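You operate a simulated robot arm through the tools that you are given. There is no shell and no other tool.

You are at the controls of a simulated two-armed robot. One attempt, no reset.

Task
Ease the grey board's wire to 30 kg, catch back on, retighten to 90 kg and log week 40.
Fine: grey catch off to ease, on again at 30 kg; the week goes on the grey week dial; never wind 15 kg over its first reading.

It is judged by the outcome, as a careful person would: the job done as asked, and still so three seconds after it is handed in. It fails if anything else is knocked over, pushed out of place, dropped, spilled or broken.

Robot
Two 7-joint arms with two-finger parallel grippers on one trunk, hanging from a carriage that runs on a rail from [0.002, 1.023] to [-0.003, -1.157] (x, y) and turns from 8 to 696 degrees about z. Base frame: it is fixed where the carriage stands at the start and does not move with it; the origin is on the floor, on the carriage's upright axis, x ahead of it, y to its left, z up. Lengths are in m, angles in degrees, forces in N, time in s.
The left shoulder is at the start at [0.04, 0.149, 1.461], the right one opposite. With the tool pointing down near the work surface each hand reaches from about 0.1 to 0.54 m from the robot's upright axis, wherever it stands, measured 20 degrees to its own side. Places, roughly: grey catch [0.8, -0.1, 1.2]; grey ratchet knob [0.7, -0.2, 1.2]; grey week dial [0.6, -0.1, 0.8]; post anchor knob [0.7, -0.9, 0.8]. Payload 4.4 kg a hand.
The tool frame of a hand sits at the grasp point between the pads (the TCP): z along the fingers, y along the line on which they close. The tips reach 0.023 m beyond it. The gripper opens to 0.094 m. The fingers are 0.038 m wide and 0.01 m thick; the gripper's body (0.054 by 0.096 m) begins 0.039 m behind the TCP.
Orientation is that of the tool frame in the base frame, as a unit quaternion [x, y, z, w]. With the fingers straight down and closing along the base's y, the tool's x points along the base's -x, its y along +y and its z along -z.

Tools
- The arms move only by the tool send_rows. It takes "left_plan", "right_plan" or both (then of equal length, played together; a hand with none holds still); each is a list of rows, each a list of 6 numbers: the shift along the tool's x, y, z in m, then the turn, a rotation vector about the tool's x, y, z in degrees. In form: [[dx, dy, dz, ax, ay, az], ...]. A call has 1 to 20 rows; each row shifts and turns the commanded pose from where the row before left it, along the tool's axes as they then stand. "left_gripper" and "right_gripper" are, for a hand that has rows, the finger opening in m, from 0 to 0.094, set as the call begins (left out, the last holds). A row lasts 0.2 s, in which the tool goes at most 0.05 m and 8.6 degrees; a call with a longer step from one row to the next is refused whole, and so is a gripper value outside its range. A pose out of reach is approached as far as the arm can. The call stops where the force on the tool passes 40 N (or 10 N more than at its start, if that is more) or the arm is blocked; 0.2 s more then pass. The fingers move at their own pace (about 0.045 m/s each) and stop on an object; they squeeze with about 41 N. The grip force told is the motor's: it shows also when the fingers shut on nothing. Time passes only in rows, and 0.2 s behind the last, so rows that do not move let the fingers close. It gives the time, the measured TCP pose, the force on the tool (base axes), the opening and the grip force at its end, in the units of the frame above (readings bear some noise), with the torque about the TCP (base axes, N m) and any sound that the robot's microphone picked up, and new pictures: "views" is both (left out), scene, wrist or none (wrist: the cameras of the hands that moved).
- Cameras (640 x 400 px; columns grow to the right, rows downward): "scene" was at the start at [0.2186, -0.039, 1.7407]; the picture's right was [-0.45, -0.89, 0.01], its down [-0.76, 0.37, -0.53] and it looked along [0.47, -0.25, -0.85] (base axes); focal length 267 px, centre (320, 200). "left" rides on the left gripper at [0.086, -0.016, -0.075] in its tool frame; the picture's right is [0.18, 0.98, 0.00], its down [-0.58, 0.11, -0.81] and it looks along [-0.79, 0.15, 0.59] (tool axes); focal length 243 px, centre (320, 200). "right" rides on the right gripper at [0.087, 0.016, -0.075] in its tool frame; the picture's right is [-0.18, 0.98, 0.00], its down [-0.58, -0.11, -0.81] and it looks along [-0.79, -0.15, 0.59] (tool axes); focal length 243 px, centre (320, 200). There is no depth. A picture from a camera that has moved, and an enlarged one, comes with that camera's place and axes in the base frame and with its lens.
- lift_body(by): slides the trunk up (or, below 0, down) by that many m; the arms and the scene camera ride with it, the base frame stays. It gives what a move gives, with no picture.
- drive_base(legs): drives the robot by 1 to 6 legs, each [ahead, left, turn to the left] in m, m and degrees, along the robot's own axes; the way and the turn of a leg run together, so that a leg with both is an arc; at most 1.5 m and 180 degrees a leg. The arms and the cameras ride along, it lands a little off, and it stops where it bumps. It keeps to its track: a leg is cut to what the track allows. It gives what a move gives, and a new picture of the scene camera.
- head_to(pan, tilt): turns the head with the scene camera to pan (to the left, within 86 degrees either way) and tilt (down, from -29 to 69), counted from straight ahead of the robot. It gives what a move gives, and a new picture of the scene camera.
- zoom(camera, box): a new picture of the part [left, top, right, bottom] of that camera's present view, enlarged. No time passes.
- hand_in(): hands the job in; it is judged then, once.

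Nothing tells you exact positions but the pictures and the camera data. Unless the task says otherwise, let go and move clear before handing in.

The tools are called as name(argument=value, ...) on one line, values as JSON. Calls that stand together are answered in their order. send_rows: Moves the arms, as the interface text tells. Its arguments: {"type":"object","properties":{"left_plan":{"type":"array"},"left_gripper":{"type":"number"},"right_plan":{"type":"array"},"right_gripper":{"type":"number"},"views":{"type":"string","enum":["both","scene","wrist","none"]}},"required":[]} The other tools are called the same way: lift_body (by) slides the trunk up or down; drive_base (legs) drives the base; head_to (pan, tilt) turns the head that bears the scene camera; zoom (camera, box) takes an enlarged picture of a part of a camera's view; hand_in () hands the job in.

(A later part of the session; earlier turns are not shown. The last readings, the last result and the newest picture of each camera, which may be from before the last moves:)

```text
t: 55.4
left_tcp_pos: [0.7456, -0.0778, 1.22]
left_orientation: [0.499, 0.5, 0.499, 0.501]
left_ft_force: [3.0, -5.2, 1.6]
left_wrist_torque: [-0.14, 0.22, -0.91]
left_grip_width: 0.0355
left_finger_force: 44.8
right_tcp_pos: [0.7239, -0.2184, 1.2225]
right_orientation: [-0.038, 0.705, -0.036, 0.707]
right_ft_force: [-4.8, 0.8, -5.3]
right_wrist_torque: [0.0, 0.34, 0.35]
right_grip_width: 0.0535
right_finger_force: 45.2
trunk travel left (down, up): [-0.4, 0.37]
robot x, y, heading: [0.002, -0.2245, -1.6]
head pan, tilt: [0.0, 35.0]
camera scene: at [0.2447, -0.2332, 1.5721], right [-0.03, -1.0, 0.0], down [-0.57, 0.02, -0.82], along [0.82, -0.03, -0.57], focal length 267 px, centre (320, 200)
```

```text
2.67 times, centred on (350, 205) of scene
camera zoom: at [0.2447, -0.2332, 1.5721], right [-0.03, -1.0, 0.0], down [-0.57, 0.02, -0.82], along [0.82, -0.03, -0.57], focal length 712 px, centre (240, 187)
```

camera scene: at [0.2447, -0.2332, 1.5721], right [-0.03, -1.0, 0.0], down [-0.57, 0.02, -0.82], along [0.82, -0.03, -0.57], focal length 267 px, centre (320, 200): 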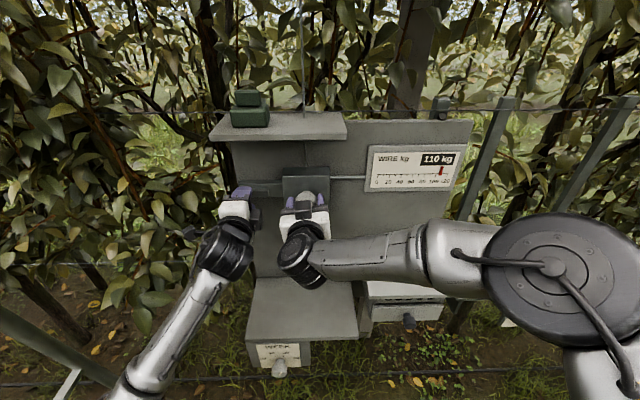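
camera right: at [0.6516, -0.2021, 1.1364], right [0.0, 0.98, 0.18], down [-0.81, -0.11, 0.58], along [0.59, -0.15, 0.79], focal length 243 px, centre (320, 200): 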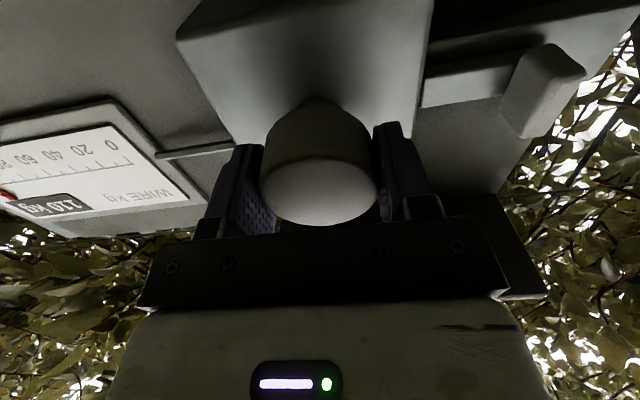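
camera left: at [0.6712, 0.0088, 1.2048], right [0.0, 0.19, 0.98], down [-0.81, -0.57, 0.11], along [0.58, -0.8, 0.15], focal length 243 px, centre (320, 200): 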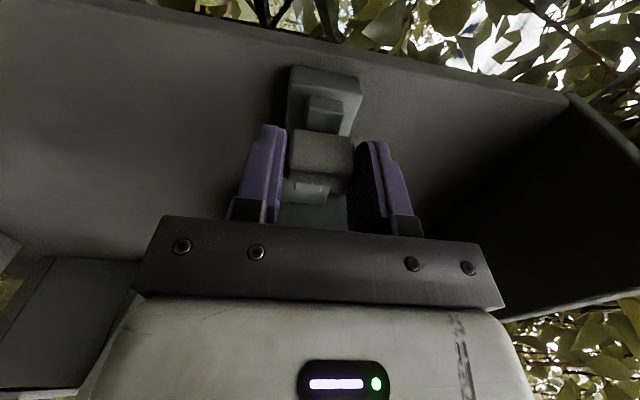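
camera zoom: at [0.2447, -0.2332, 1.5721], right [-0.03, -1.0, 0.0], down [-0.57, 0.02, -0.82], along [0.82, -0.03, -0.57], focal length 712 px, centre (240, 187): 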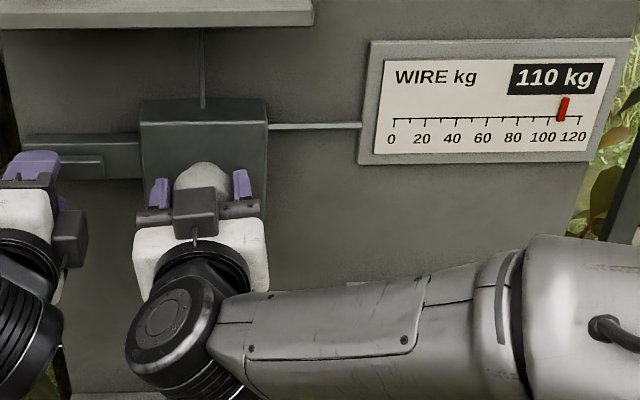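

send_rows(right_plan=[[0, 0, 0, 0, 0, -3], [0, 0, 0, 0, 0, -3], [0, 0, 0, 0, 0, 0]], views="none")

zoom(camera="scene", box=[360, 140, 472, 210])

zoom(camera="scene", box=[230, 150, 358, 230])

```text
t: 56.2
left_tcp_pos: [0.7453, -0.0788, 1.2209]
left_orientation: [0.5, 0.499, 0.5, 0.501]
left_ft_force: [-6.5, -6.6, 1.3]
left_wrist_torque: [-0.09, 0.16, 1.19]
left_grip_width: 0.0353
left_finger_force: 45.0
right_tcp_pos: [0.7248, -0.2179, 1.2237]
right_orientation: [-0.074, 0.702, -0.073, 0.705]
right_ft_force: [9.7, 6.4, -8.7]
right_wrist_torque: [0.04, 0.1, -0.31]
right_grip_width: 0.0534
right_finger_force: 45.2
trunk travel left (down, up): [-0.4, 0.37]
robot x, y, heading: [0.0006, -0.2259, -2.0]
head pan, tilt: [0.0, 35.0]
```

```text
5.71 times, centred on (416, 175) of scene
camera zoom: at [0.2449, -0.2327, 1.5721], right [-0.03, -1.0, 0.0], down [-0.57, 0.02, -0.82], along [0.82, -0.02, -0.57], focal length 1527 px, centre (-229, 343)
```

zoom: 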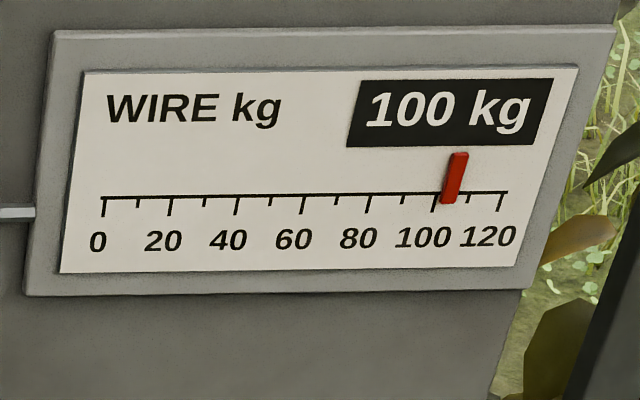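

```text
5.00 times, centred on (294, 190) of scene
camera zoom: at [0.2449, -0.2327, 1.5721], right [-0.03, -1.0, 0.0], down [-0.57, 0.02, -0.82], along [0.82, -0.02, -0.57], focal length 1336 px, centre (450, 250)
```

zoom: 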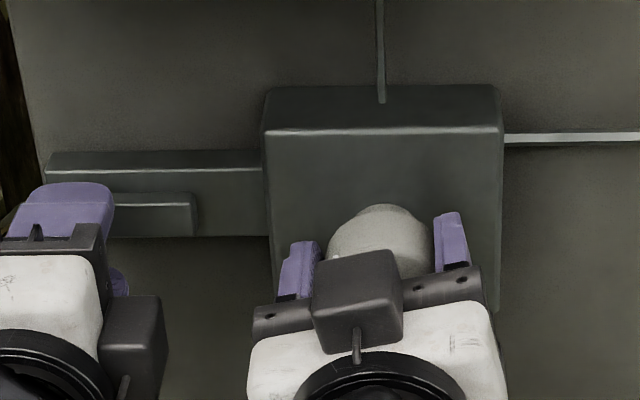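

The reading falls as I turn counterclockwise: pointer near 104 after 12 degrees, so about 0.55 kg per degree. The display rounds to tens, so I'll trust the pointer. I'll release the catch, check that it stays off, and back the left hand away to give the right hand room.

send_rows(left_plan=[[0, 0, 0, 0, 0, 0], [0, 0, 0, 0, 0, 0], [0, 0, 0, 0, 0, 0], [0.002, 0, -0.02, 0, 0, 0], [0.002, 0, -0.03, 0, 0, 0], [0.004, 0, -0.03, 0, 0, 0], [0.004, 0, -0.03, 0, 0, 0]], left_gripper=0.07, views="both")

zoom(camera="scene", box=[230, 130, 470, 280])

```text
t: 57.8
left_tcp_pos: [0.6351, -0.0623, 1.2208]
left_orientation: [0.5, 0.498, 0.5, 0.501]
left_ft_force: [0.1, -0.5, 0.2]
left_wrist_torque: [0.02, 0.01, 0.03]
left_grip_width: 0.0698
left_finger_force: 0.2
right_tcp_pos: [0.7238, -0.2194, 1.2239]
right_orientation: [-0.073, 0.702, -0.073, 0.705]
right_ft_force: [5.7, 2.7, -12.6]
right_wrist_torque: [0.02, 0.1, -0.27]
right_grip_width: 0.0537
right_finger_force: 45.2
trunk travel left (down, up): [-0.4, 0.37]
robot x, y, heading: [-0.0025, -0.2253, -1.7]
head pan, tilt: [0.0, 35.0]
camera scene: at [0.245, -0.2326, 1.5722], right [-0.03, -1.0, 0.0], down [-0.57, 0.02, -0.82], along [0.82, -0.02, -0.57], focal length 267 px, centre (320, 200)
camera left: at [0.5609, 0.0232, 1.2049], right [0.0, 0.18, 0.98], down [-0.81, -0.58, 0.11], along [0.59, -0.79, 0.15], focal length 243 px, centre (320, 200)
```

scene: 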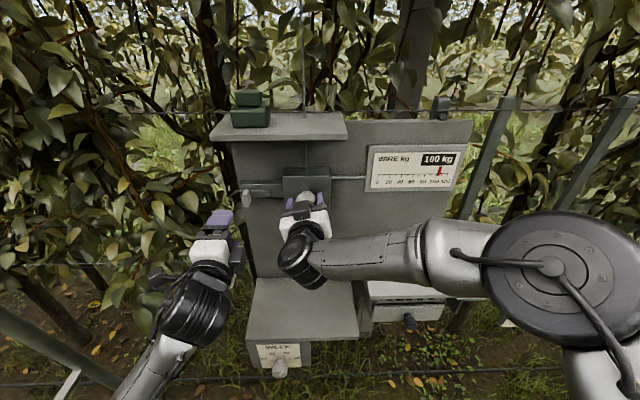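
left: 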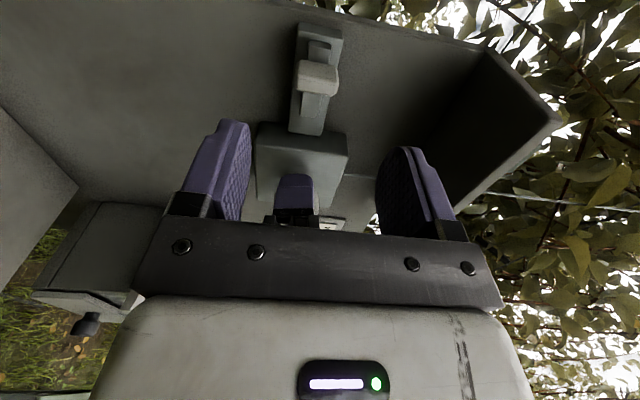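

```text
2.67 times, centred on (350, 205) of scene
camera zoom: at [0.245, -0.2326, 1.5722], right [-0.03, -1.0, 0.0], down [-0.57, 0.02, -0.82], along [0.82, -0.02, -0.57], focal length 712 px, centre (240, 187)
```

zoom: 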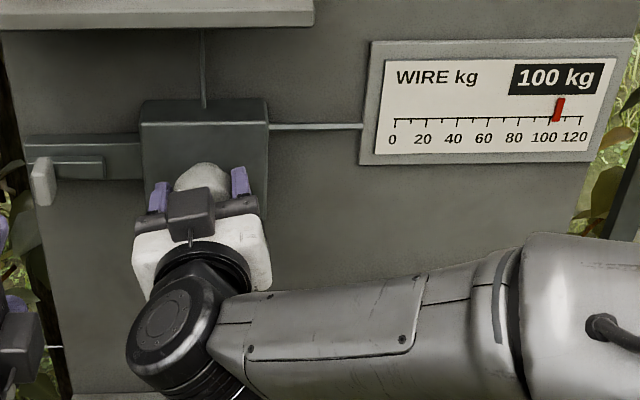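

The catch stays off by itself. I'll continue easing in steps and read the pointer to calibrate.

send_rows(right_plan=[[0.001, 0, 0, 0, 0, -5], [0, 0, 0, 0, 0, -5], [0, 0, 0, 0, 0, -5], [0, 0, 0, 0, 0, -5], [0, 0, 0, 0, 0, -5], [0, 0, 0, 0, 0, -5], [0, 0, 0, 0, 0, 0]], views="none")

zoom(camera="scene", box=[360, 140, 472, 210])

zoom(camera="scene", box=[230, 130, 470, 280])

```text
t: 59.4
left_tcp_pos: [0.6364, -0.0612, 1.2191]
left_orientation: [0.499, 0.498, 0.5, 0.502]
left_ft_force: [-0.8, 0.0, -0.8]
left_wrist_torque: [-0.01, 0.0, -0.03]
left_grip_width: 0.0704
left_finger_force: 0.1
right_tcp_pos: [0.7244, -0.2164, 1.2218]
right_orientation: [-0.253, 0.659, -0.252, 0.662]
right_ft_force: [12.4, 10.3, -13.8]
right_wrist_torque: [0.05, -0.03, 0.44]
right_grip_width: 0.0536
right_finger_force: 45.6
trunk travel left (down, up): [-0.4, 0.37]
robot x, y, heading: [0.0021, -0.229, -1.7]
head pan, tilt: [0.0, 35.0]
```

```text
5.71 times, centred on (416, 175) of scene
camera zoom: at [0.2453, -0.2319, 1.5722], right [-0.03, -1.0, 0.0], down [-0.57, 0.02, -0.82], along [0.82, -0.02, -0.57], focal length 1527 px, centre (-229, 343)
```

zoom: 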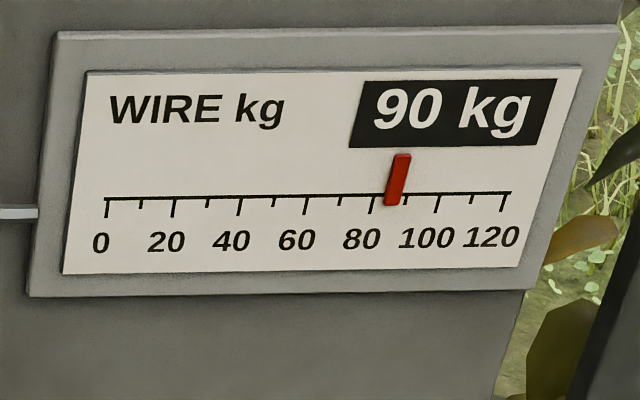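

```text
2.67 times, centred on (350, 205) of scene
camera zoom: at [0.2453, -0.2319, 1.5722], right [-0.03, -1.0, 0.0], down [-0.57, 0.02, -0.82], along [0.82, -0.02, -0.57], focal length 712 px, centre (240, 187)
```

zoom: 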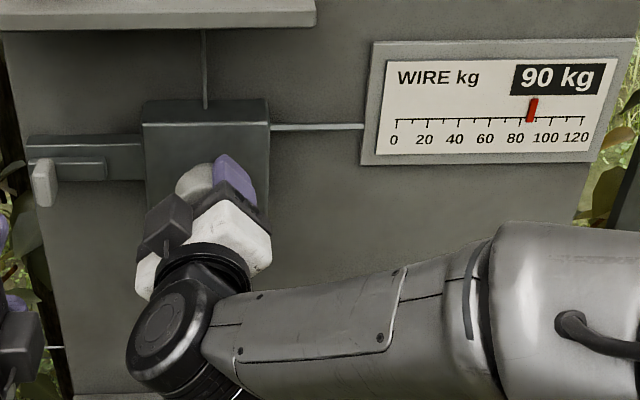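

Now at -42 degrees with the pointer near 86 kg, so about 0.58 kg per degree; 30 kg should come near -137 degrees, within my range. I'll continue easing with small corrections to keep side forces low.

send_rows(right_plan=[[0, 0.0012, 0.001, 0, 0, -5], [0, 0, 0, 0, 0, -5], [0, 0, 0, 0, 0, -5], [0, 0, 0, 0, 0, -5], [0, 0, 0, 0, 0, -5], [0, 0, 0, 0, 0, -5], [0, 0, 0, 0, 0, -5], [0, 0, 0, 0, 0, -5], [0, 0, 0, 0, 0, 0]], views="none")

zoom(camera="scene", box=[360, 140, 472, 210])

zoom(camera="scene", box=[190, 130, 510, 330])

```text
t: 61.4
left_tcp_pos: [0.6357, -0.0623, 1.2201]
left_orientation: [0.5, 0.499, 0.499, 0.502]
left_ft_force: [-0.3, 0.6, 0.4]
left_wrist_torque: [-0.01, 0.03, -0.01]
left_grip_width: 0.0704
left_finger_force: 0.0
right_tcp_pos: [0.7249, -0.2155, 1.2218]
right_orientation: [-0.463, 0.533, -0.463, 0.535]
right_ft_force: [2.4, 10.3, -12.6]
right_wrist_torque: [0.08, 0.24, 0.48]
right_grip_width: 0.0536
right_finger_force: 45.0
trunk travel left (down, up): [-0.4, 0.37]
robot x, y, heading: [0.0002, -0.2252, -1.6]
head pan, tilt: [0.0, 35.0]
```

```text
5.71 times, centred on (416, 175) of scene
camera zoom: at [0.2445, -0.2319, 1.5719], right [-0.03, -1.0, 0.0], down [-0.57, 0.02, -0.82], along [0.82, -0.02, -0.57], focal length 1527 px, centre (-229, 343)
```

zoom: 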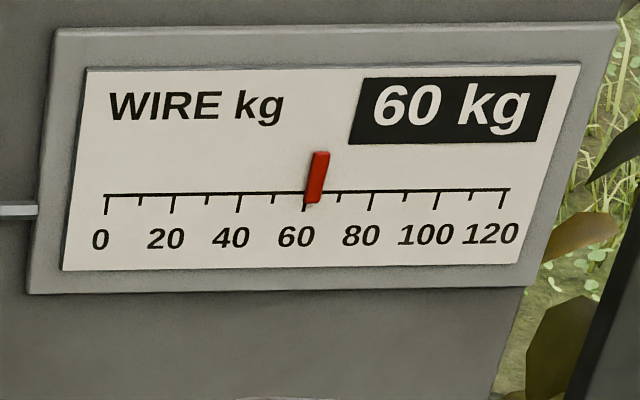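

```text
2.00 times, centred on (350, 230) of scene
camera zoom: at [0.2445, -0.2319, 1.5719], right [-0.03, -1.0, 0.0], down [-0.57, 0.02, -0.82], along [0.82, -0.02, -0.57], focal length 534 px, centre (260, 140)
```

zoom: 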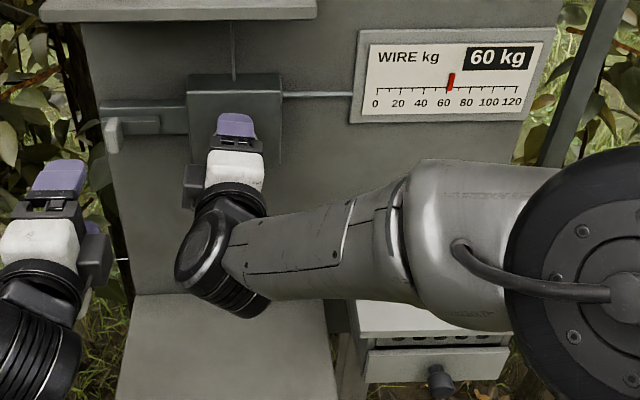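

The rate is 0.6 kg per degree (61 kg at -82 degrees), so 30 kg is at about -133 degrees. Easing on.

send_rows(right_plan=[[-0.0008, 0.001, 0, 0, 0, -5], [0, 0, 0, 0, 0, -5], [0, 0, 0, 0, 0, -5], [0, 0, 0, 0, 0, -5], [0, 0, 0, 0, 0, -5], [0, 0, 0, 0, 0, -5], [0, 0, 0, 0, 0, -5], [0, 0, 0, 0, 0, -5], [0, 0, 0, 0, 0, 0]], views="scene")

zoom(camera="scene", box=[360, 140, 472, 210])

```text
t: 63.4
left_tcp_pos: [0.6343, -0.062, 1.2194]
left_orientation: [0.501, 0.498, 0.499, 0.502]
left_ft_force: [0.1, -0.1, 0.0]
left_wrist_torque: [0.0, 0.0, 0.0]
left_grip_width: 0.0702
left_finger_force: 0.1
right_tcp_pos: [0.7238, -0.2159, 1.2184]
right_orientation: [0.619, -0.342, 0.618, -0.343]
right_ft_force: [7.4, 5.3, -24.4]
right_wrist_torque: [0.03, 0.43, -0.3]
right_grip_width: 0.0537
right_finger_force: 44.6
trunk travel left (down, up): [-0.4, 0.37]
robot x, y, heading: [-0.0018, -0.2253, -1.7]
head pan, tilt: [0.0, 35.0]
camera scene: at [0.2443, -0.2324, 1.5718], right [-0.03, -1.0, 0.0], down [-0.57, 0.02, -0.82], along [0.82, -0.02, -0.57], focal length 267 px, centre (320, 200)
```

scene: 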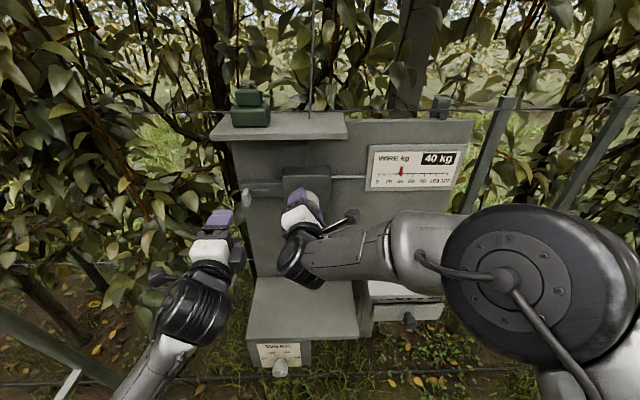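

```text
5.71 times, centred on (416, 175) of scene
camera zoom: at [0.2443, -0.2324, 1.5718], right [-0.03, -1.0, 0.0], down [-0.57, 0.02, -0.82], along [0.82, -0.02, -0.57], focal length 1527 px, centre (-229, 343)
```

zoom: 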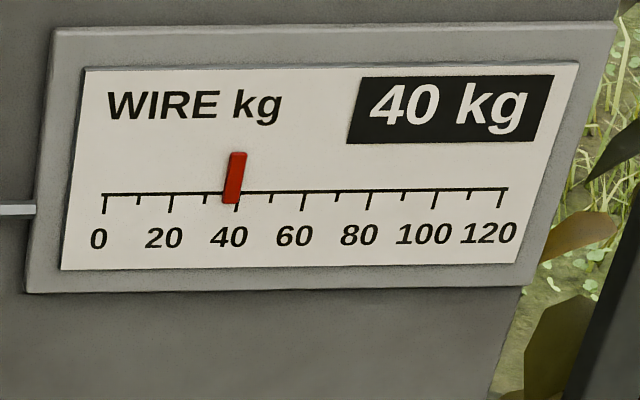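

send_rows(right_plan=[[-0.001, 0.0011, 0.0005, 0, 0, -3.7], [0, 0, 0, 0, 0, -3.7], [0, 0, 0, 0, 0, -3.5], [0, 0, 0, 0, 0, 0], [0, 0, 0, 0, 0, 0]], views="wrist")

zoom(camera="scene", box=[360, 140, 472, 210])

zoom(camera="scene", box=[230, 150, 358, 230])

```text
t: 64.6
left_tcp_pos: [0.6346, -0.0634, 1.2189]
left_orientation: [0.501, 0.499, 0.499, 0.501]
left_ft_force: [-0.4, -0.3, 0.5]
left_wrist_torque: [0.02, 0.03, -0.03]
left_grip_width: 0.07
left_finger_force: 0.0
right_tcp_pos: [0.7236, -0.2164, 1.2182]
right_orientation: [0.647, -0.283, 0.648, -0.285]
right_ft_force: [-1.7, -0.8, -17.7]
right_wrist_torque: [0.06, 0.37, 0.03]
right_grip_width: 0.0537
right_finger_force: 44.9
trunk travel left (down, up): [-0.4, 0.37]
robot x, y, heading: [-0.0006, -0.2252, -1.9]
head pan, tilt: [0.0, 35.0]
camera right: at [0.6509, -0.2904, 1.2645], right [0.0, -0.53, -0.85], down [-0.81, 0.5, -0.32], along [0.59, 0.68, -0.43], focal length 243 px, centre (320, 200)
```

right: 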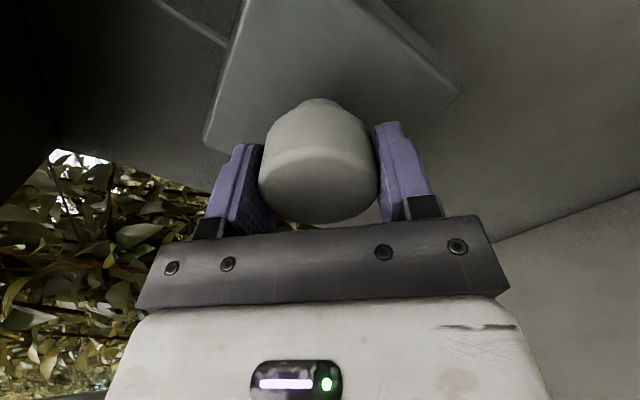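

```text
5.71 times, centred on (416, 175) of scene
camera zoom: at [0.2439, -0.233, 1.5718], right [-0.03, -1.0, 0.0], down [-0.57, 0.02, -0.82], along [0.82, -0.03, -0.57], focal length 1527 px, centre (-229, 343)
```

zoom: 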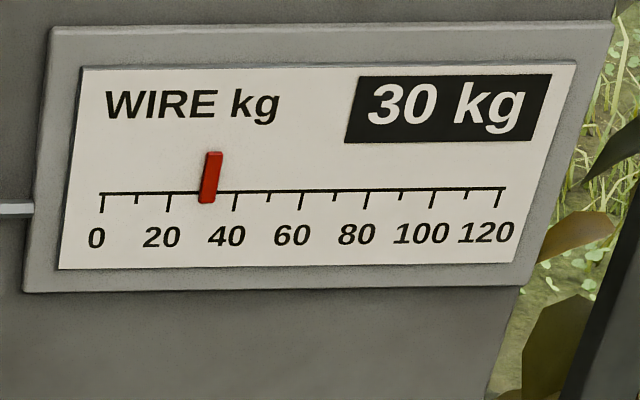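

```text
5.00 times, centred on (294, 190) of scene
camera zoom: at [0.2439, -0.233, 1.5718], right [-0.03, -1.0, 0.0], down [-0.57, 0.02, -0.82], along [0.82, -0.03, -0.57], focal length 1336 px, centre (450, 250)
```

zoom: 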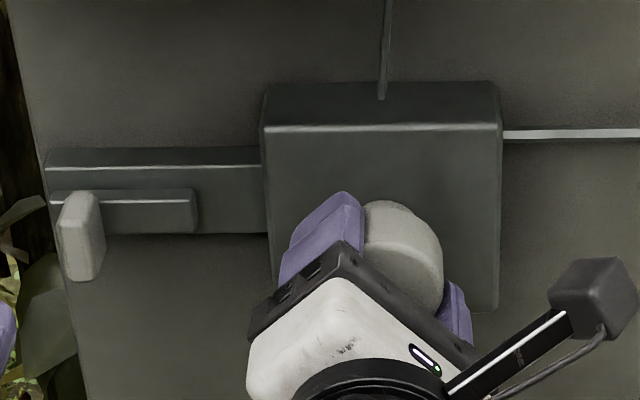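

The gauge reads 30 kg, with the pointer at about 30.5. The right hand keeps hold. To put the catch on, I'll close the left fingers and push the fin toward the box from its left side, with the hand angled to stay clear of the right gripper.

send_rows(left_plan=[[0.011, 0, -0.003, 0, -5, 0], [0.011, 0, -0.003, 0, -5, 0], [0, 0, 0, 0, -5, 0], [0, 0, 0, 0, 0, 0], [0, 0, 0, 0, 0, 0]], right_plan=[[0, 0, 0, 0, 0, -0.7], [0, 0, 0, 0, 0, 0], [0, 0, 0, 0, 0, 0], [0, 0, 0, 0, 0, 0], [0, 0, 0, 0, 0, 0]], left_gripper=0.0, views="wrist")

```text
t: 65.8
left_tcp_pos: [0.6294, -0.0426, 1.2207]
left_orientation: [0.562, 0.429, 0.43, 0.562]
left_ft_force: [0.3, 0.9, -0.2]
left_wrist_torque: [0.05, -0.01, 0.0]
left_grip_width: 0.0002
left_finger_force: 40.6
right_tcp_pos: [0.724, -0.216, 1.2183]
right_orientation: [0.647, -0.279, 0.65, -0.284]
right_ft_force: [8.1, 0.7, -20.4]
right_wrist_torque: [0.06, 0.0, -0.02]
right_grip_width: 0.0538
right_finger_force: 44.9
trunk travel left (down, up): [-0.4, 0.37]
robot x, y, heading: [-0.001, -0.2265, -1.5]
head pan, tilt: [0.0, 35.0]
camera right: at [0.6511, -0.2907, 1.2647], right [0.01, -0.54, -0.84], down [-0.81, 0.49, -0.32], along [0.59, 0.68, -0.43], focal length 243 px, centre (320, 200)
camera left: at [0.58, 0.0602, 1.2049], right [0.05, 0.18, 0.98], down [-0.93, -0.35, 0.11], along [0.36, -0.92, 0.15], focal length 243 px, centre (320, 200)
```

right: 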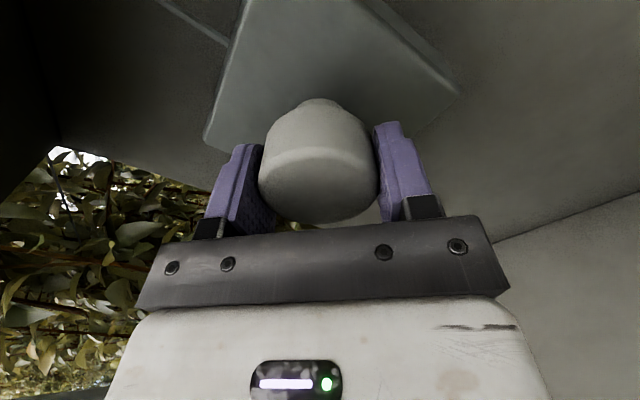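
left: 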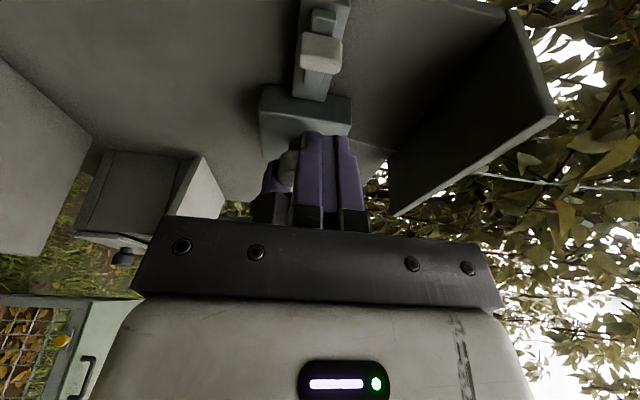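

send_rows(left_plan=[[0.0075, 0, 0.0279, 0, 0, 0], [0.0075, 0, 0.0279, 0, 0, 0], [0.0075, 0, 0.0279, 0, 0, 0], [0.0075, 0, 0.0279, 0, 0, 0], [0, 0, 0, 0, 0, 0]], views="both")

zoom(camera="scene", box=[210, 150, 338, 230])

```text
t: 67.0
left_tcp_pos: [0.7451, -0.0445, 1.2193]
left_orientation: [0.561, 0.429, 0.43, 0.562]
left_ft_force: [-0.2, 0.4, -0.1]
left_wrist_torque: [0.02, -0.01, 0.01]
left_grip_width: 0.0
left_finger_force: 40.7
right_tcp_pos: [0.7233, -0.217, 1.2183]
right_orientation: [0.647, -0.279, 0.65, -0.285]
right_ft_force: [8.0, -0.6, -20.0]
right_wrist_torque: [0.06, 0.52, 0.01]
right_grip_width: 0.0534
right_finger_force: 45.1
trunk travel left (down, up): [-0.4, 0.37]
robot x, y, heading: [0.0011, -0.2248, -1.8]
head pan, tilt: [0.0, 35.0]
camera scene: at [0.2445, -0.2328, 1.572], right [-0.03, -1.0, 0.0], down [-0.57, 0.02, -0.82], along [0.82, -0.03, -0.57], focal length 267 px, centre (320, 200)
camera left: at [0.6952, 0.0583, 1.2044], right [0.05, 0.18, 0.98], down [-0.93, -0.35, 0.11], along [0.36, -0.92, 0.15], focal length 243 px, centre (320, 200)
```

scene: 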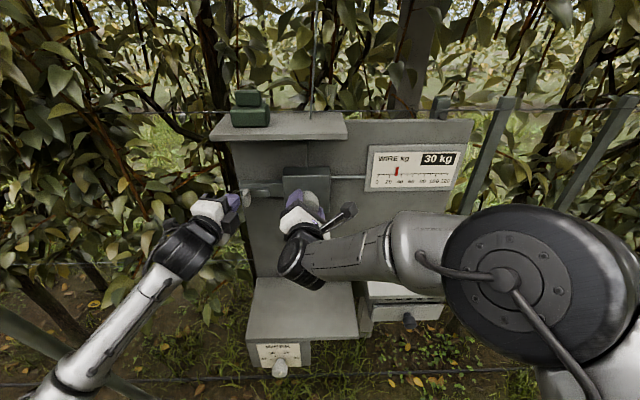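
left: 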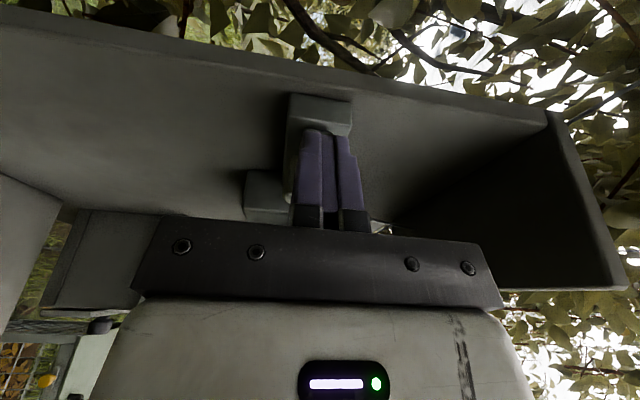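

```text
5.00 times, centred on (274, 190) of scene
camera zoom: at [0.2445, -0.2328, 1.572], right [-0.03, -1.0, 0.0], down [-0.57, 0.02, -0.82], along [0.82, -0.03, -0.57], focal length 1336 px, centre (550, 250)
```

zoom: 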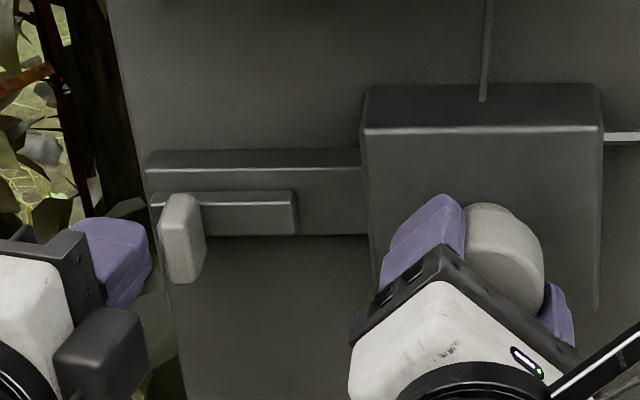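

Fingers are just left of the fin. I'll push the catch back toward the box.

send_rows(left_plan=[[-0.0048, 0, 0.0013, 0, 0, 0], [-0.0048, 0, 0.0013, 0, 0, 0], [-0.0048, 0, 0.0013, 0, 0, 0], [-0.0048, 0, 0.0013, 0, 0, 0], [-0.0048, 0, 0.0013, 0, 0, 0], [-0.0048, 0, 0.0013, 0, 0, 0], [0, 0, 0, 0, 0, 0]], views="wrist")

zoom(camera="scene", box=[210, 150, 338, 230])

zoom(camera="scene", box=[360, 140, 472, 210])

```text
t: 68.6
left_tcp_pos: [0.7452, -0.0737, 1.2199]
left_orientation: [0.562, 0.429, 0.43, 0.562]
left_ft_force: [0.7, 0.2, -0.2]
left_wrist_torque: [-0.03, -0.01, 0.0]
left_grip_width: 0.0
left_finger_force: 40.7
right_tcp_pos: [0.7238, -0.217, 1.2186]
right_orientation: [0.647, -0.278, 0.65, -0.284]
right_ft_force: [8.1, 0.1, -20.3]
right_wrist_torque: [0.06, 0.28, -0.22]
right_grip_width: 0.0534
right_finger_force: 45.3
trunk travel left (down, up): [-0.4, 0.37]
robot x, y, heading: [-0.0008, -0.2264, -2.0]
head pan, tilt: [0.0, 35.0]
camera left: at [0.696, 0.0288, 1.2049], right [0.05, 0.18, 0.98], down [-0.93, -0.35, 0.11], along [0.36, -0.92, 0.15], focal length 243 px, centre (320, 200)
```

left: 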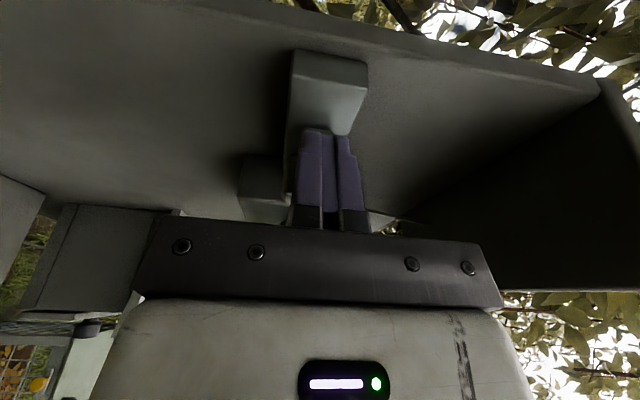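

```text
5.00 times, centred on (274, 190) of scene
camera zoom: at [0.2445, -0.2329, 1.572], right [-0.03, -1.0, 0.0], down [-0.57, 0.02, -0.82], along [0.82, -0.03, -0.57], focal length 1336 px, centre (550, 250)
```

zoom: 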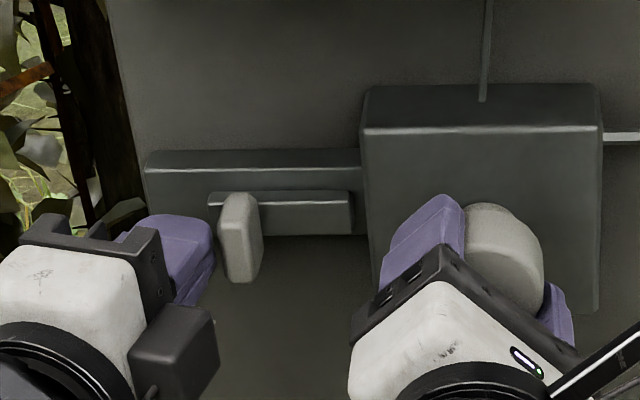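

```text
5.71 times, centred on (416, 175) of scene
camera zoom: at [0.2445, -0.2329, 1.572], right [-0.03, -1.0, 0.0], down [-0.57, 0.02, -0.82], along [0.82, -0.03, -0.57], focal length 1527 px, centre (-229, 343)
```

zoom: 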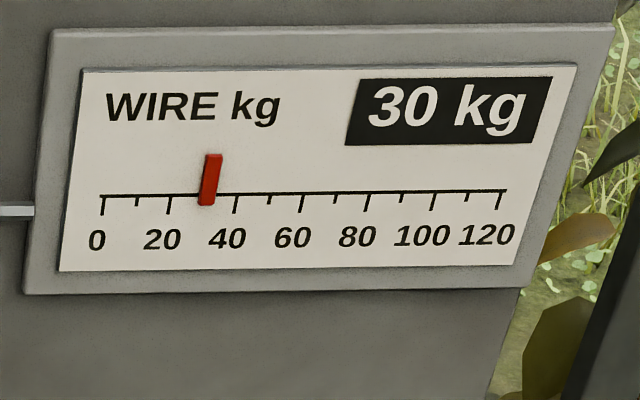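

The bolt is 4 mm short of the box. A bit further until it seats.

send_rows(left_plan=[[-0.0029, 0, 0.0008, 0, 0, 0], [-0.0029, 0, 0.0008, 0, 0, 0], [-0.0029, 0, 0.0008, 0, 0, 0], [0, 0, 0, 0, 0, 0]], views="wrist")

zoom(camera="scene", box=[210, 150, 338, 230])

```text
t: 69.6
left_tcp_pos: [0.7455, -0.0793, 1.2182]
left_orientation: [0.561, 0.43, 0.431, 0.56]
left_ft_force: [-4.7, 16.8, 0.7]
left_wrist_torque: [0.01, -0.12, 0.16]
left_grip_width: 0.0002
left_finger_force: 41.0
right_tcp_pos: [0.724, -0.2159, 1.2183]
right_orientation: [0.647, -0.28, 0.65, -0.285]
right_ft_force: [7.3, -11.1, -18.4]
right_wrist_torque: [0.07, 0.65, 0.87]
right_grip_width: 0.0537
right_finger_force: 45.4
trunk travel left (down, up): [-0.4, 0.37]
robot x, y, heading: [-0.0018, -0.2216, -1.7]
head pan, tilt: [0.0, 35.0]
camera left: at [0.6956, 0.0229, 1.2044], right [0.05, 0.18, 0.98], down [-0.93, -0.35, 0.11], along [0.37, -0.92, 0.15], focal length 243 px, centre (320, 200)
```

left: 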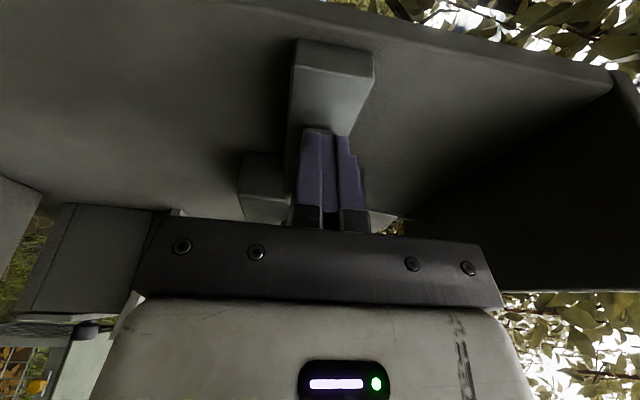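

```text
5.00 times, centred on (274, 190) of scene
camera zoom: at [0.2442, -0.2322, 1.5719], right [-0.03, -1.0, 0.0], down [-0.57, 0.02, -0.82], along [0.82, -0.02, -0.57], focal length 1336 px, centre (550, 250)
```

zoom: 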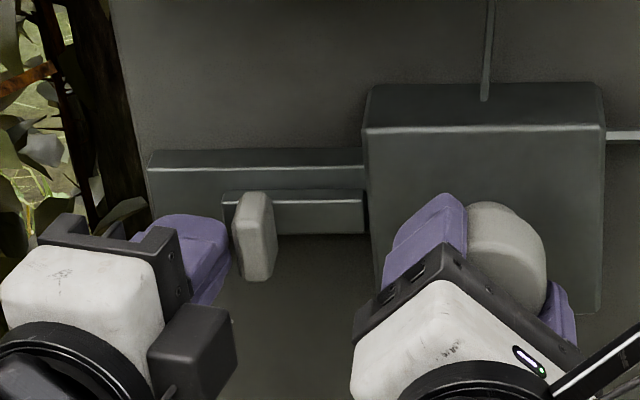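

The catch is back on: the bolt is seated against the box with a firm stop. I'll withdraw the left hand, then wind up from here in the same grip.

send_rows(left_plan=[[0.0145, 0, -0.0039, 0, 0, 0], [0.0145, 0, -0.0039, 0, 0, 0], [-0.008, 0, -0.03, 0, 0, 0], [-0.008, 0, -0.03, 0, 0, 0], [-0.008, 0, -0.03, 0, 0, 0], [0, 0, 0, 0, 0, 0]], views="scene")

zoom(camera="scene", box=[230, 130, 470, 280])

```text
t: 71.0
left_tcp_pos: [0.6518, -0.0521, 1.2191]
left_orientation: [0.561, 0.429, 0.43, 0.562]
left_ft_force: [-0.4, -0.4, 0.5]
left_wrist_torque: [-0.02, 0.0, 0.01]
left_grip_width: 0.0
left_finger_force: 40.8
right_tcp_pos: [0.7232, -0.2155, 1.2179]
right_orientation: [0.648, -0.279, 0.65, -0.284]
right_ft_force: [7.9, -1.3, -19.0]
right_wrist_torque: [0.04, 0.49, 0.16]
right_grip_width: 0.0533
right_finger_force: 45.3
trunk travel left (down, up): [-0.4, 0.37]
robot x, y, heading: [-0.0018, -0.2273, -1.6]
head pan, tilt: [0.0, 35.0]
camera scene: at [0.2445, -0.233, 1.572], right [-0.03, -1.0, 0.0], down [-0.57, 0.02, -0.82], along [0.82, -0.03, -0.57], focal length 267 px, centre (320, 200)
```

scene: 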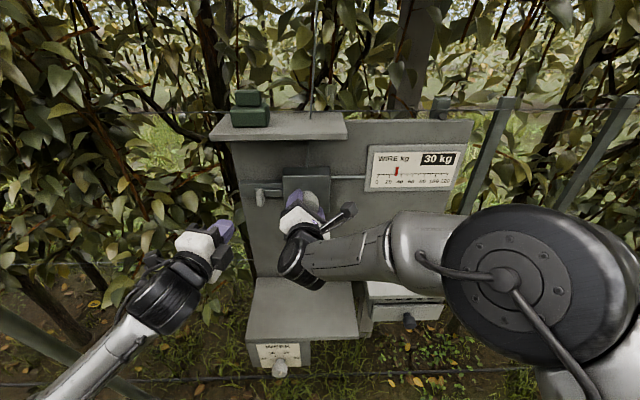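

```text
2.67 times, centred on (350, 205) of scene
camera zoom: at [0.2445, -0.233, 1.572], right [-0.03, -1.0, 0.0], down [-0.57, 0.02, -0.82], along [0.82, -0.03, -0.57], focal length 712 px, centre (240, 187)
```

zoom: 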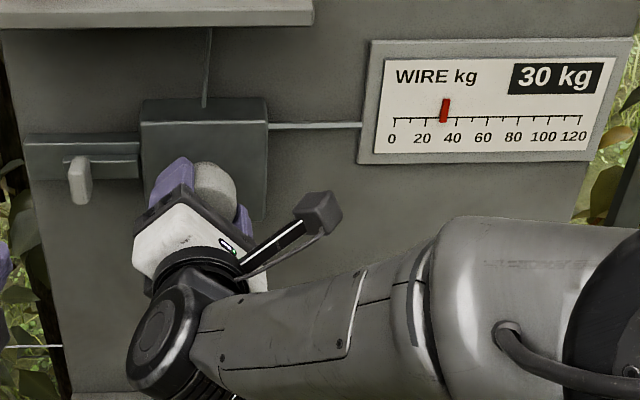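

The catch is on at 30 kg and the display holds. Now I'll wind clockwise toward 90 kg, which is about 100 degrees, checking along the way.

send_rows(right_plan=[[-0.001, 0.0011, 0, 0, 0, 5], [0, 0, 0, 0, 0, 5], [0, 0, 0, 0, 0, 5], [0, 0, 0, 0, 0, 5], [0, 0, 0, 0, 0, 5], [0, 0, 0, 0, 0, 5], [0, 0, 0, 0, 0, 0]], views="none")

zoom(camera="scene", box=[360, 140, 472, 210])

zoom(camera="scene", box=[230, 150, 358, 230])

```text
t: 72.8
left_tcp_pos: [0.65, -0.0544, 1.2177]
left_orientation: [0.561, 0.43, 0.429, 0.563]
left_ft_force: [0.3, 0.5, -0.5]
left_wrist_torque: [0.02, 0.03, 0.01]
left_grip_width: 0.0
left_finger_force: 40.7
right_tcp_pos: [0.724, -0.2156, 1.2192]
right_orientation: [0.553, -0.436, 0.557, -0.44]
right_ft_force: [-19.1, -4.1, 5.1]
right_wrist_torque: [0.0, 0.47, 0.16]
right_grip_width: 0.0536
right_finger_force: 44.8
trunk travel left (down, up): [-0.4, 0.37]
robot x, y, heading: [-0.0004, -0.2256, -1.7]
head pan, tilt: [0.0, 35.0]
stopped in row 7 (right hand): the force on the tool passed its limit at 41 N (the readings are from after the stop); the commanded pose is now the measured one
```

```text
5.71 times, centred on (416, 175) of scene
camera zoom: at [0.2438, -0.2333, 1.5716], right [-0.03, -1.0, 0.0], down [-0.57, 0.02, -0.82], along [0.82, -0.03, -0.57], focal length 1527 px, centre (-229, 343)
```

zoom: 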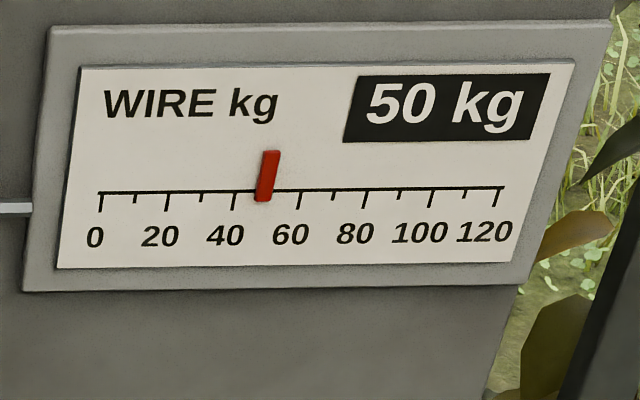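

```text
5.00 times, centred on (294, 190) of scene
camera zoom: at [0.2438, -0.2333, 1.5716], right [-0.03, -1.0, 0.0], down [-0.57, 0.02, -0.82], along [0.82, -0.03, -0.57], focal length 1336 px, centre (450, 250)
```

zoom: 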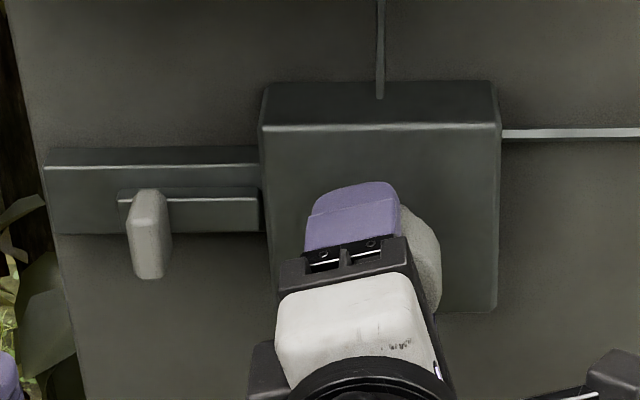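

send_rows(right_plan=[[0, 0, -0.0005, 0, 0, 0], [0, 0, 0, 0, 0, 0]], views="none")

```text
t: 73.3
left_tcp_pos: [0.6496, -0.0528, 1.2184]
left_orientation: [0.561, 0.429, 0.43, 0.562]
left_ft_force: [-0.4, -0.5, -0.7]
left_wrist_torque: [-0.02, -0.01, -0.02]
left_grip_width: 0.0
left_finger_force: 41.5
right_tcp_pos: [0.7245, -0.215, 1.2189]
right_orientation: [0.552, -0.435, 0.557, -0.442]
right_ft_force: [-12.3, -3.7, 0.4]
right_wrist_torque: [-0.04, -0.27, 0.04]
right_grip_width: 0.0535
right_finger_force: 44.9
trunk travel left (down, up): [-0.4, 0.37]
robot x, y, heading: [0.0001, -0.2259, -1.5]
head pan, tilt: [0.0, 35.0]
```

send_rows(right_plan=[[0, 0, -0.0008, 0, 0, 5], [0, 0, 0, 0, 0, 5], [0, 0, 0, 0, 0, 5], [0, 0, 0, 0, 0, 5], [0, 0, 0, 0, 0, 5], [0, 0, 0, 0, 0, 0]], views="none")

zoom(camera="scene", box=[360, 140, 472, 210])

```text
t: 74.8
left_tcp_pos: [0.6514, -0.0535, 1.2188]
left_orientation: [0.561, 0.43, 0.429, 0.562]
left_ft_force: [0.5, 0.5, -0.1]
left_wrist_torque: [0.01, 0.01, -0.02]
left_grip_width: 0.0
left_finger_force: 41.0
right_tcp_pos: [0.7235, -0.2154, 1.2205]
right_orientation: [-0.445, 0.546, -0.448, 0.551]
right_ft_force: [-15.4, -2.9, 7.3]
right_wrist_torque: [-0.05, -0.18, -0.71]
right_grip_width: 0.0537
right_finger_force: 45.8
trunk travel left (down, up): [-0.4, 0.37]
robot x, y, heading: [0.001, -0.2272, -1.7]
head pan, tilt: [0.0, 35.0]
```

```text
5.71 times, centred on (416, 175) of scene
camera zoom: at [0.2443, -0.2331, 1.5721], right [-0.03, -1.0, 0.0], down [-0.57, 0.02, -0.82], along [0.82, -0.03, -0.57], focal length 1527 px, centre (-229, 343)
```

zoom: 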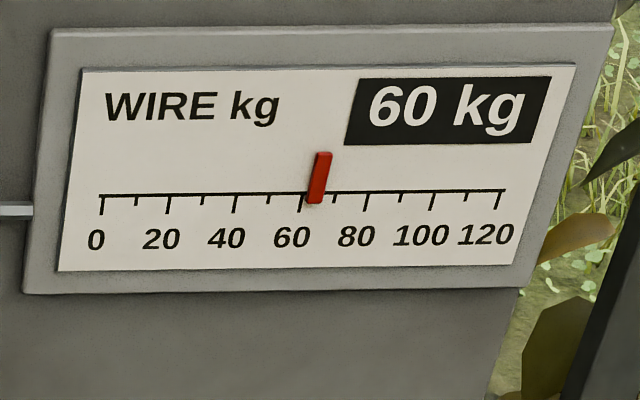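

send_rows(right_plan=[[0, 0, -0.001, 0, 0, 5], [0, 0, 0, 0, 0, 5], [0, 0, 0, 0, 0, 5], [0, 0, 0, 0, 0, 5], [0, 0, 0, 0, 0, 5], [0, 0, 0, 0, 0, 5], [0, 0, 0, 0, 0, 0]], views="none")

zoom(camera="scene", box=[360, 140, 472, 210])

```text
t: 76.3
left_tcp_pos: [0.6515, -0.0536, 1.2206]
left_orientation: [0.562, 0.429, 0.43, 0.562]
left_ft_force: [-0.4, -0.4, -0.1]
left_wrist_torque: [-0.02, 0.02, -0.04]
left_grip_width: 0.0
left_finger_force: 41.3
right_tcp_pos: [0.7248, -0.2168, 1.2221]
right_orientation: [-0.288, 0.641, -0.292, 0.649]
right_ft_force: [-14.4, -5.5, 15.9]
right_wrist_torque: [-0.01, 0.08, -0.72]
right_grip_width: 0.0535
right_finger_force: 45.0
trunk travel left (down, up): [-0.4, 0.37]
robot x, y, heading: [0.0023, -0.2251, -1.7]
head pan, tilt: [0.0, 35.0]
```

```text
5.71 times, centred on (416, 175) of scene
camera zoom: at [0.2448, -0.2333, 1.5723], right [-0.03, -1.0, 0.0], down [-0.57, 0.02, -0.82], along [0.82, -0.03, -0.57], focal length 1527 px, centre (-229, 343)
```

zoom: 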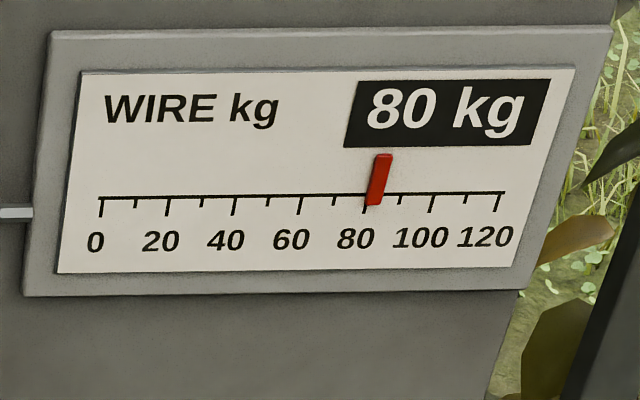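

send_rows(right_plan=[[-0.0007, -0.0007, -0.0008, 0, 0, 5], [0, 0, 0, 0, 0, 5], [0, 0, 0, 0, 0, 5], [0, 0, 0, 0, 0, 0], [0, 0, 0, 0, 0, 0]], views="none")

zoom(camera="scene", box=[360, 140, 472, 210])

```text
t: 77.5
left_tcp_pos: [0.6539, -0.0534, 1.2191]
left_orientation: [0.56, 0.429, 0.43, 0.563]
left_ft_force: [0.2, -1.0, 0.4]
left_wrist_torque: [-0.01, 0.01, -0.01]
left_grip_width: 0.0
left_finger_force: 40.9
right_tcp_pos: [0.7241, -0.2168, 1.2231]
right_orientation: [-0.201, 0.673, -0.204, 0.681]
right_ft_force: [-6.0, -9.0, 15.2]
right_wrist_torque: [-0.05, -0.09, -0.77]
right_grip_width: 0.0537
right_finger_force: 45.3
trunk travel left (down, up): [-0.4, 0.37]
robot x, y, heading: [0.001, -0.2252, -1.9]
head pan, tilt: [0.0, 35.0]
```

```text
5.71 times, centred on (416, 175) of scene
camera zoom: at [0.2454, -0.2336, 1.5724], right [-0.03, -1.0, 0.0], down [-0.57, 0.02, -0.82], along [0.82, -0.03, -0.57], focal length 1527 px, centre (-229, 343)
```

zoom: 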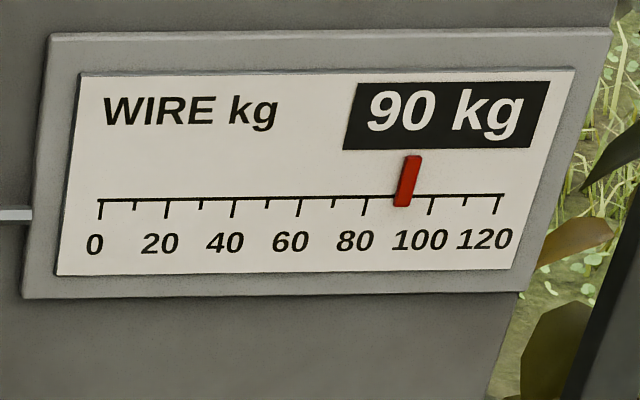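

The gauge reads 90 kg with the pointer right at 90. I'll relax the side force and open the right fingers, then check that the ratchet holds.

send_rows(right_plan=[[-0.0005, -0.001, -0.0003, 0, 0, 0], [0, 0, 0, 0, 0, 0]], views="none")

send_rows(right_plan=[[0, 0, 0, 0, 0, 0], [0, 0, 0, 0, 0, 0], [0, 0, 0, 0, 0, 0], [0, 0, 0, 0, 0, 0]], right_gripper=0.09, views="scene")

zoom(camera="scene", box=[360, 140, 472, 210])

zoom(camera="scene", box=[230, 150, 358, 230])

```text
t: 78.2
left_tcp_pos: [0.6525, -0.0536, 1.2206]
left_orientation: [0.561, 0.429, 0.43, 0.563]
left_ft_force: [0.5, -0.8, -0.1]
left_wrist_torque: [-0.03, 0.04, 0.03]
left_grip_width: 0.0
left_finger_force: 41.2
right_tcp_pos: [0.7245, -0.2168, 1.2216]
right_orientation: [-0.203, 0.674, -0.204, 0.681]
right_ft_force: [7.7, -6.5, 4.4]
right_wrist_torque: [-0.02, -0.96, 0.07]
right_grip_width: 0.0534
right_finger_force: 45.1
trunk travel left (down, up): [-0.4, 0.37]
robot x, y, heading: [-0.0031, -0.223, -1.7]
head pan, tilt: [0.0, 35.0]
```

```text
t: 79.2
left_tcp_pos: [0.6521, -0.0521, 1.2182]
left_orientation: [0.561, 0.429, 0.43, 0.562]
left_ft_force: [1.0, -0.5, 0.0]
left_wrist_torque: [0.0, -0.04, 0.0]
left_grip_width: 0.0002
left_finger_force: 40.8
right_tcp_pos: [0.7224, -0.216, 1.2233]
right_orientation: [-0.203, 0.674, -0.203, 0.681]
right_ft_force: [0.2, -0.2, 0.7]
right_wrist_torque: [-0.01, 0.02, 0.0]
right_grip_width: 0.09
right_finger_force: 0.2
trunk travel left (down, up): [-0.4, 0.37]
robot x, y, heading: [0.0023, -0.223, -1.9]
head pan, tilt: [0.0, 35.0]
camera scene: at [0.245, -0.2328, 1.5722], right [-0.03, -1.0, 0.0], down [-0.57, 0.02, -0.82], along [0.82, -0.03, -0.57], focal length 267 px, centre (320, 200)
```

scene: 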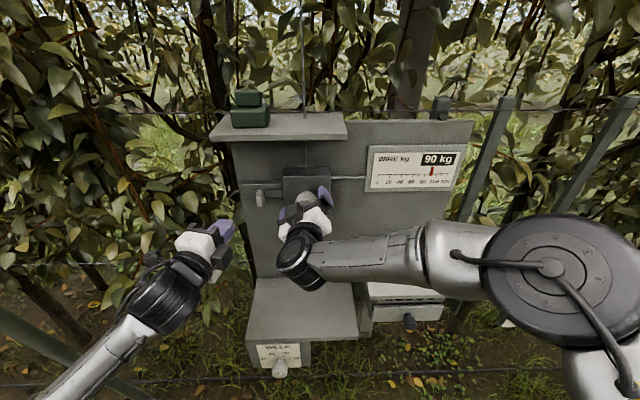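

```text
5.71 times, centred on (416, 175) of scene
camera zoom: at [0.245, -0.2328, 1.5722], right [-0.03, -1.0, 0.0], down [-0.57, 0.02, -0.82], along [0.82, -0.03, -0.57], focal length 1527 px, centre (-229, 343)
```

zoom: 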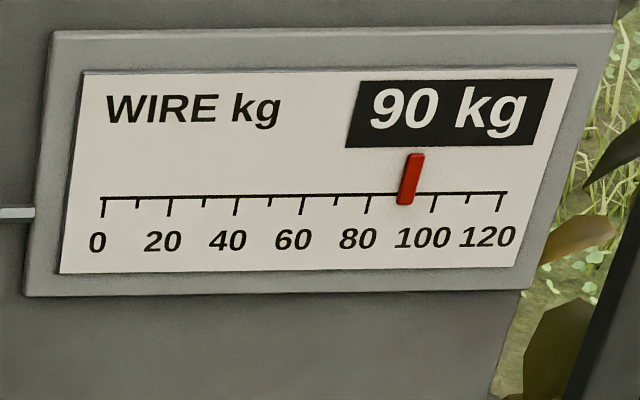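

```text
5.00 times, centred on (294, 190) of scene
camera zoom: at [0.245, -0.2328, 1.5722], right [-0.03, -1.0, 0.0], down [-0.57, 0.02, -0.82], along [0.82, -0.03, -0.57], focal length 1336 px, centre (450, 250)
```

zoom: 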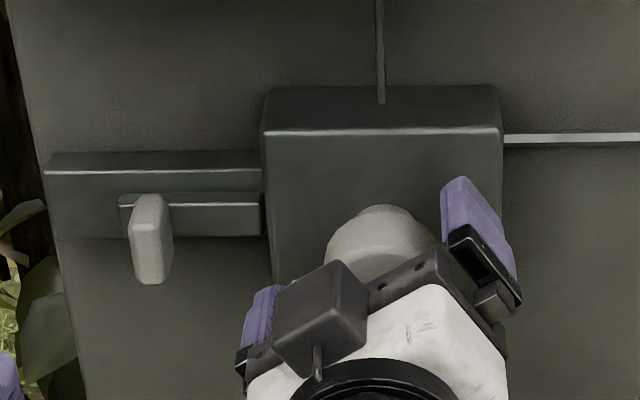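

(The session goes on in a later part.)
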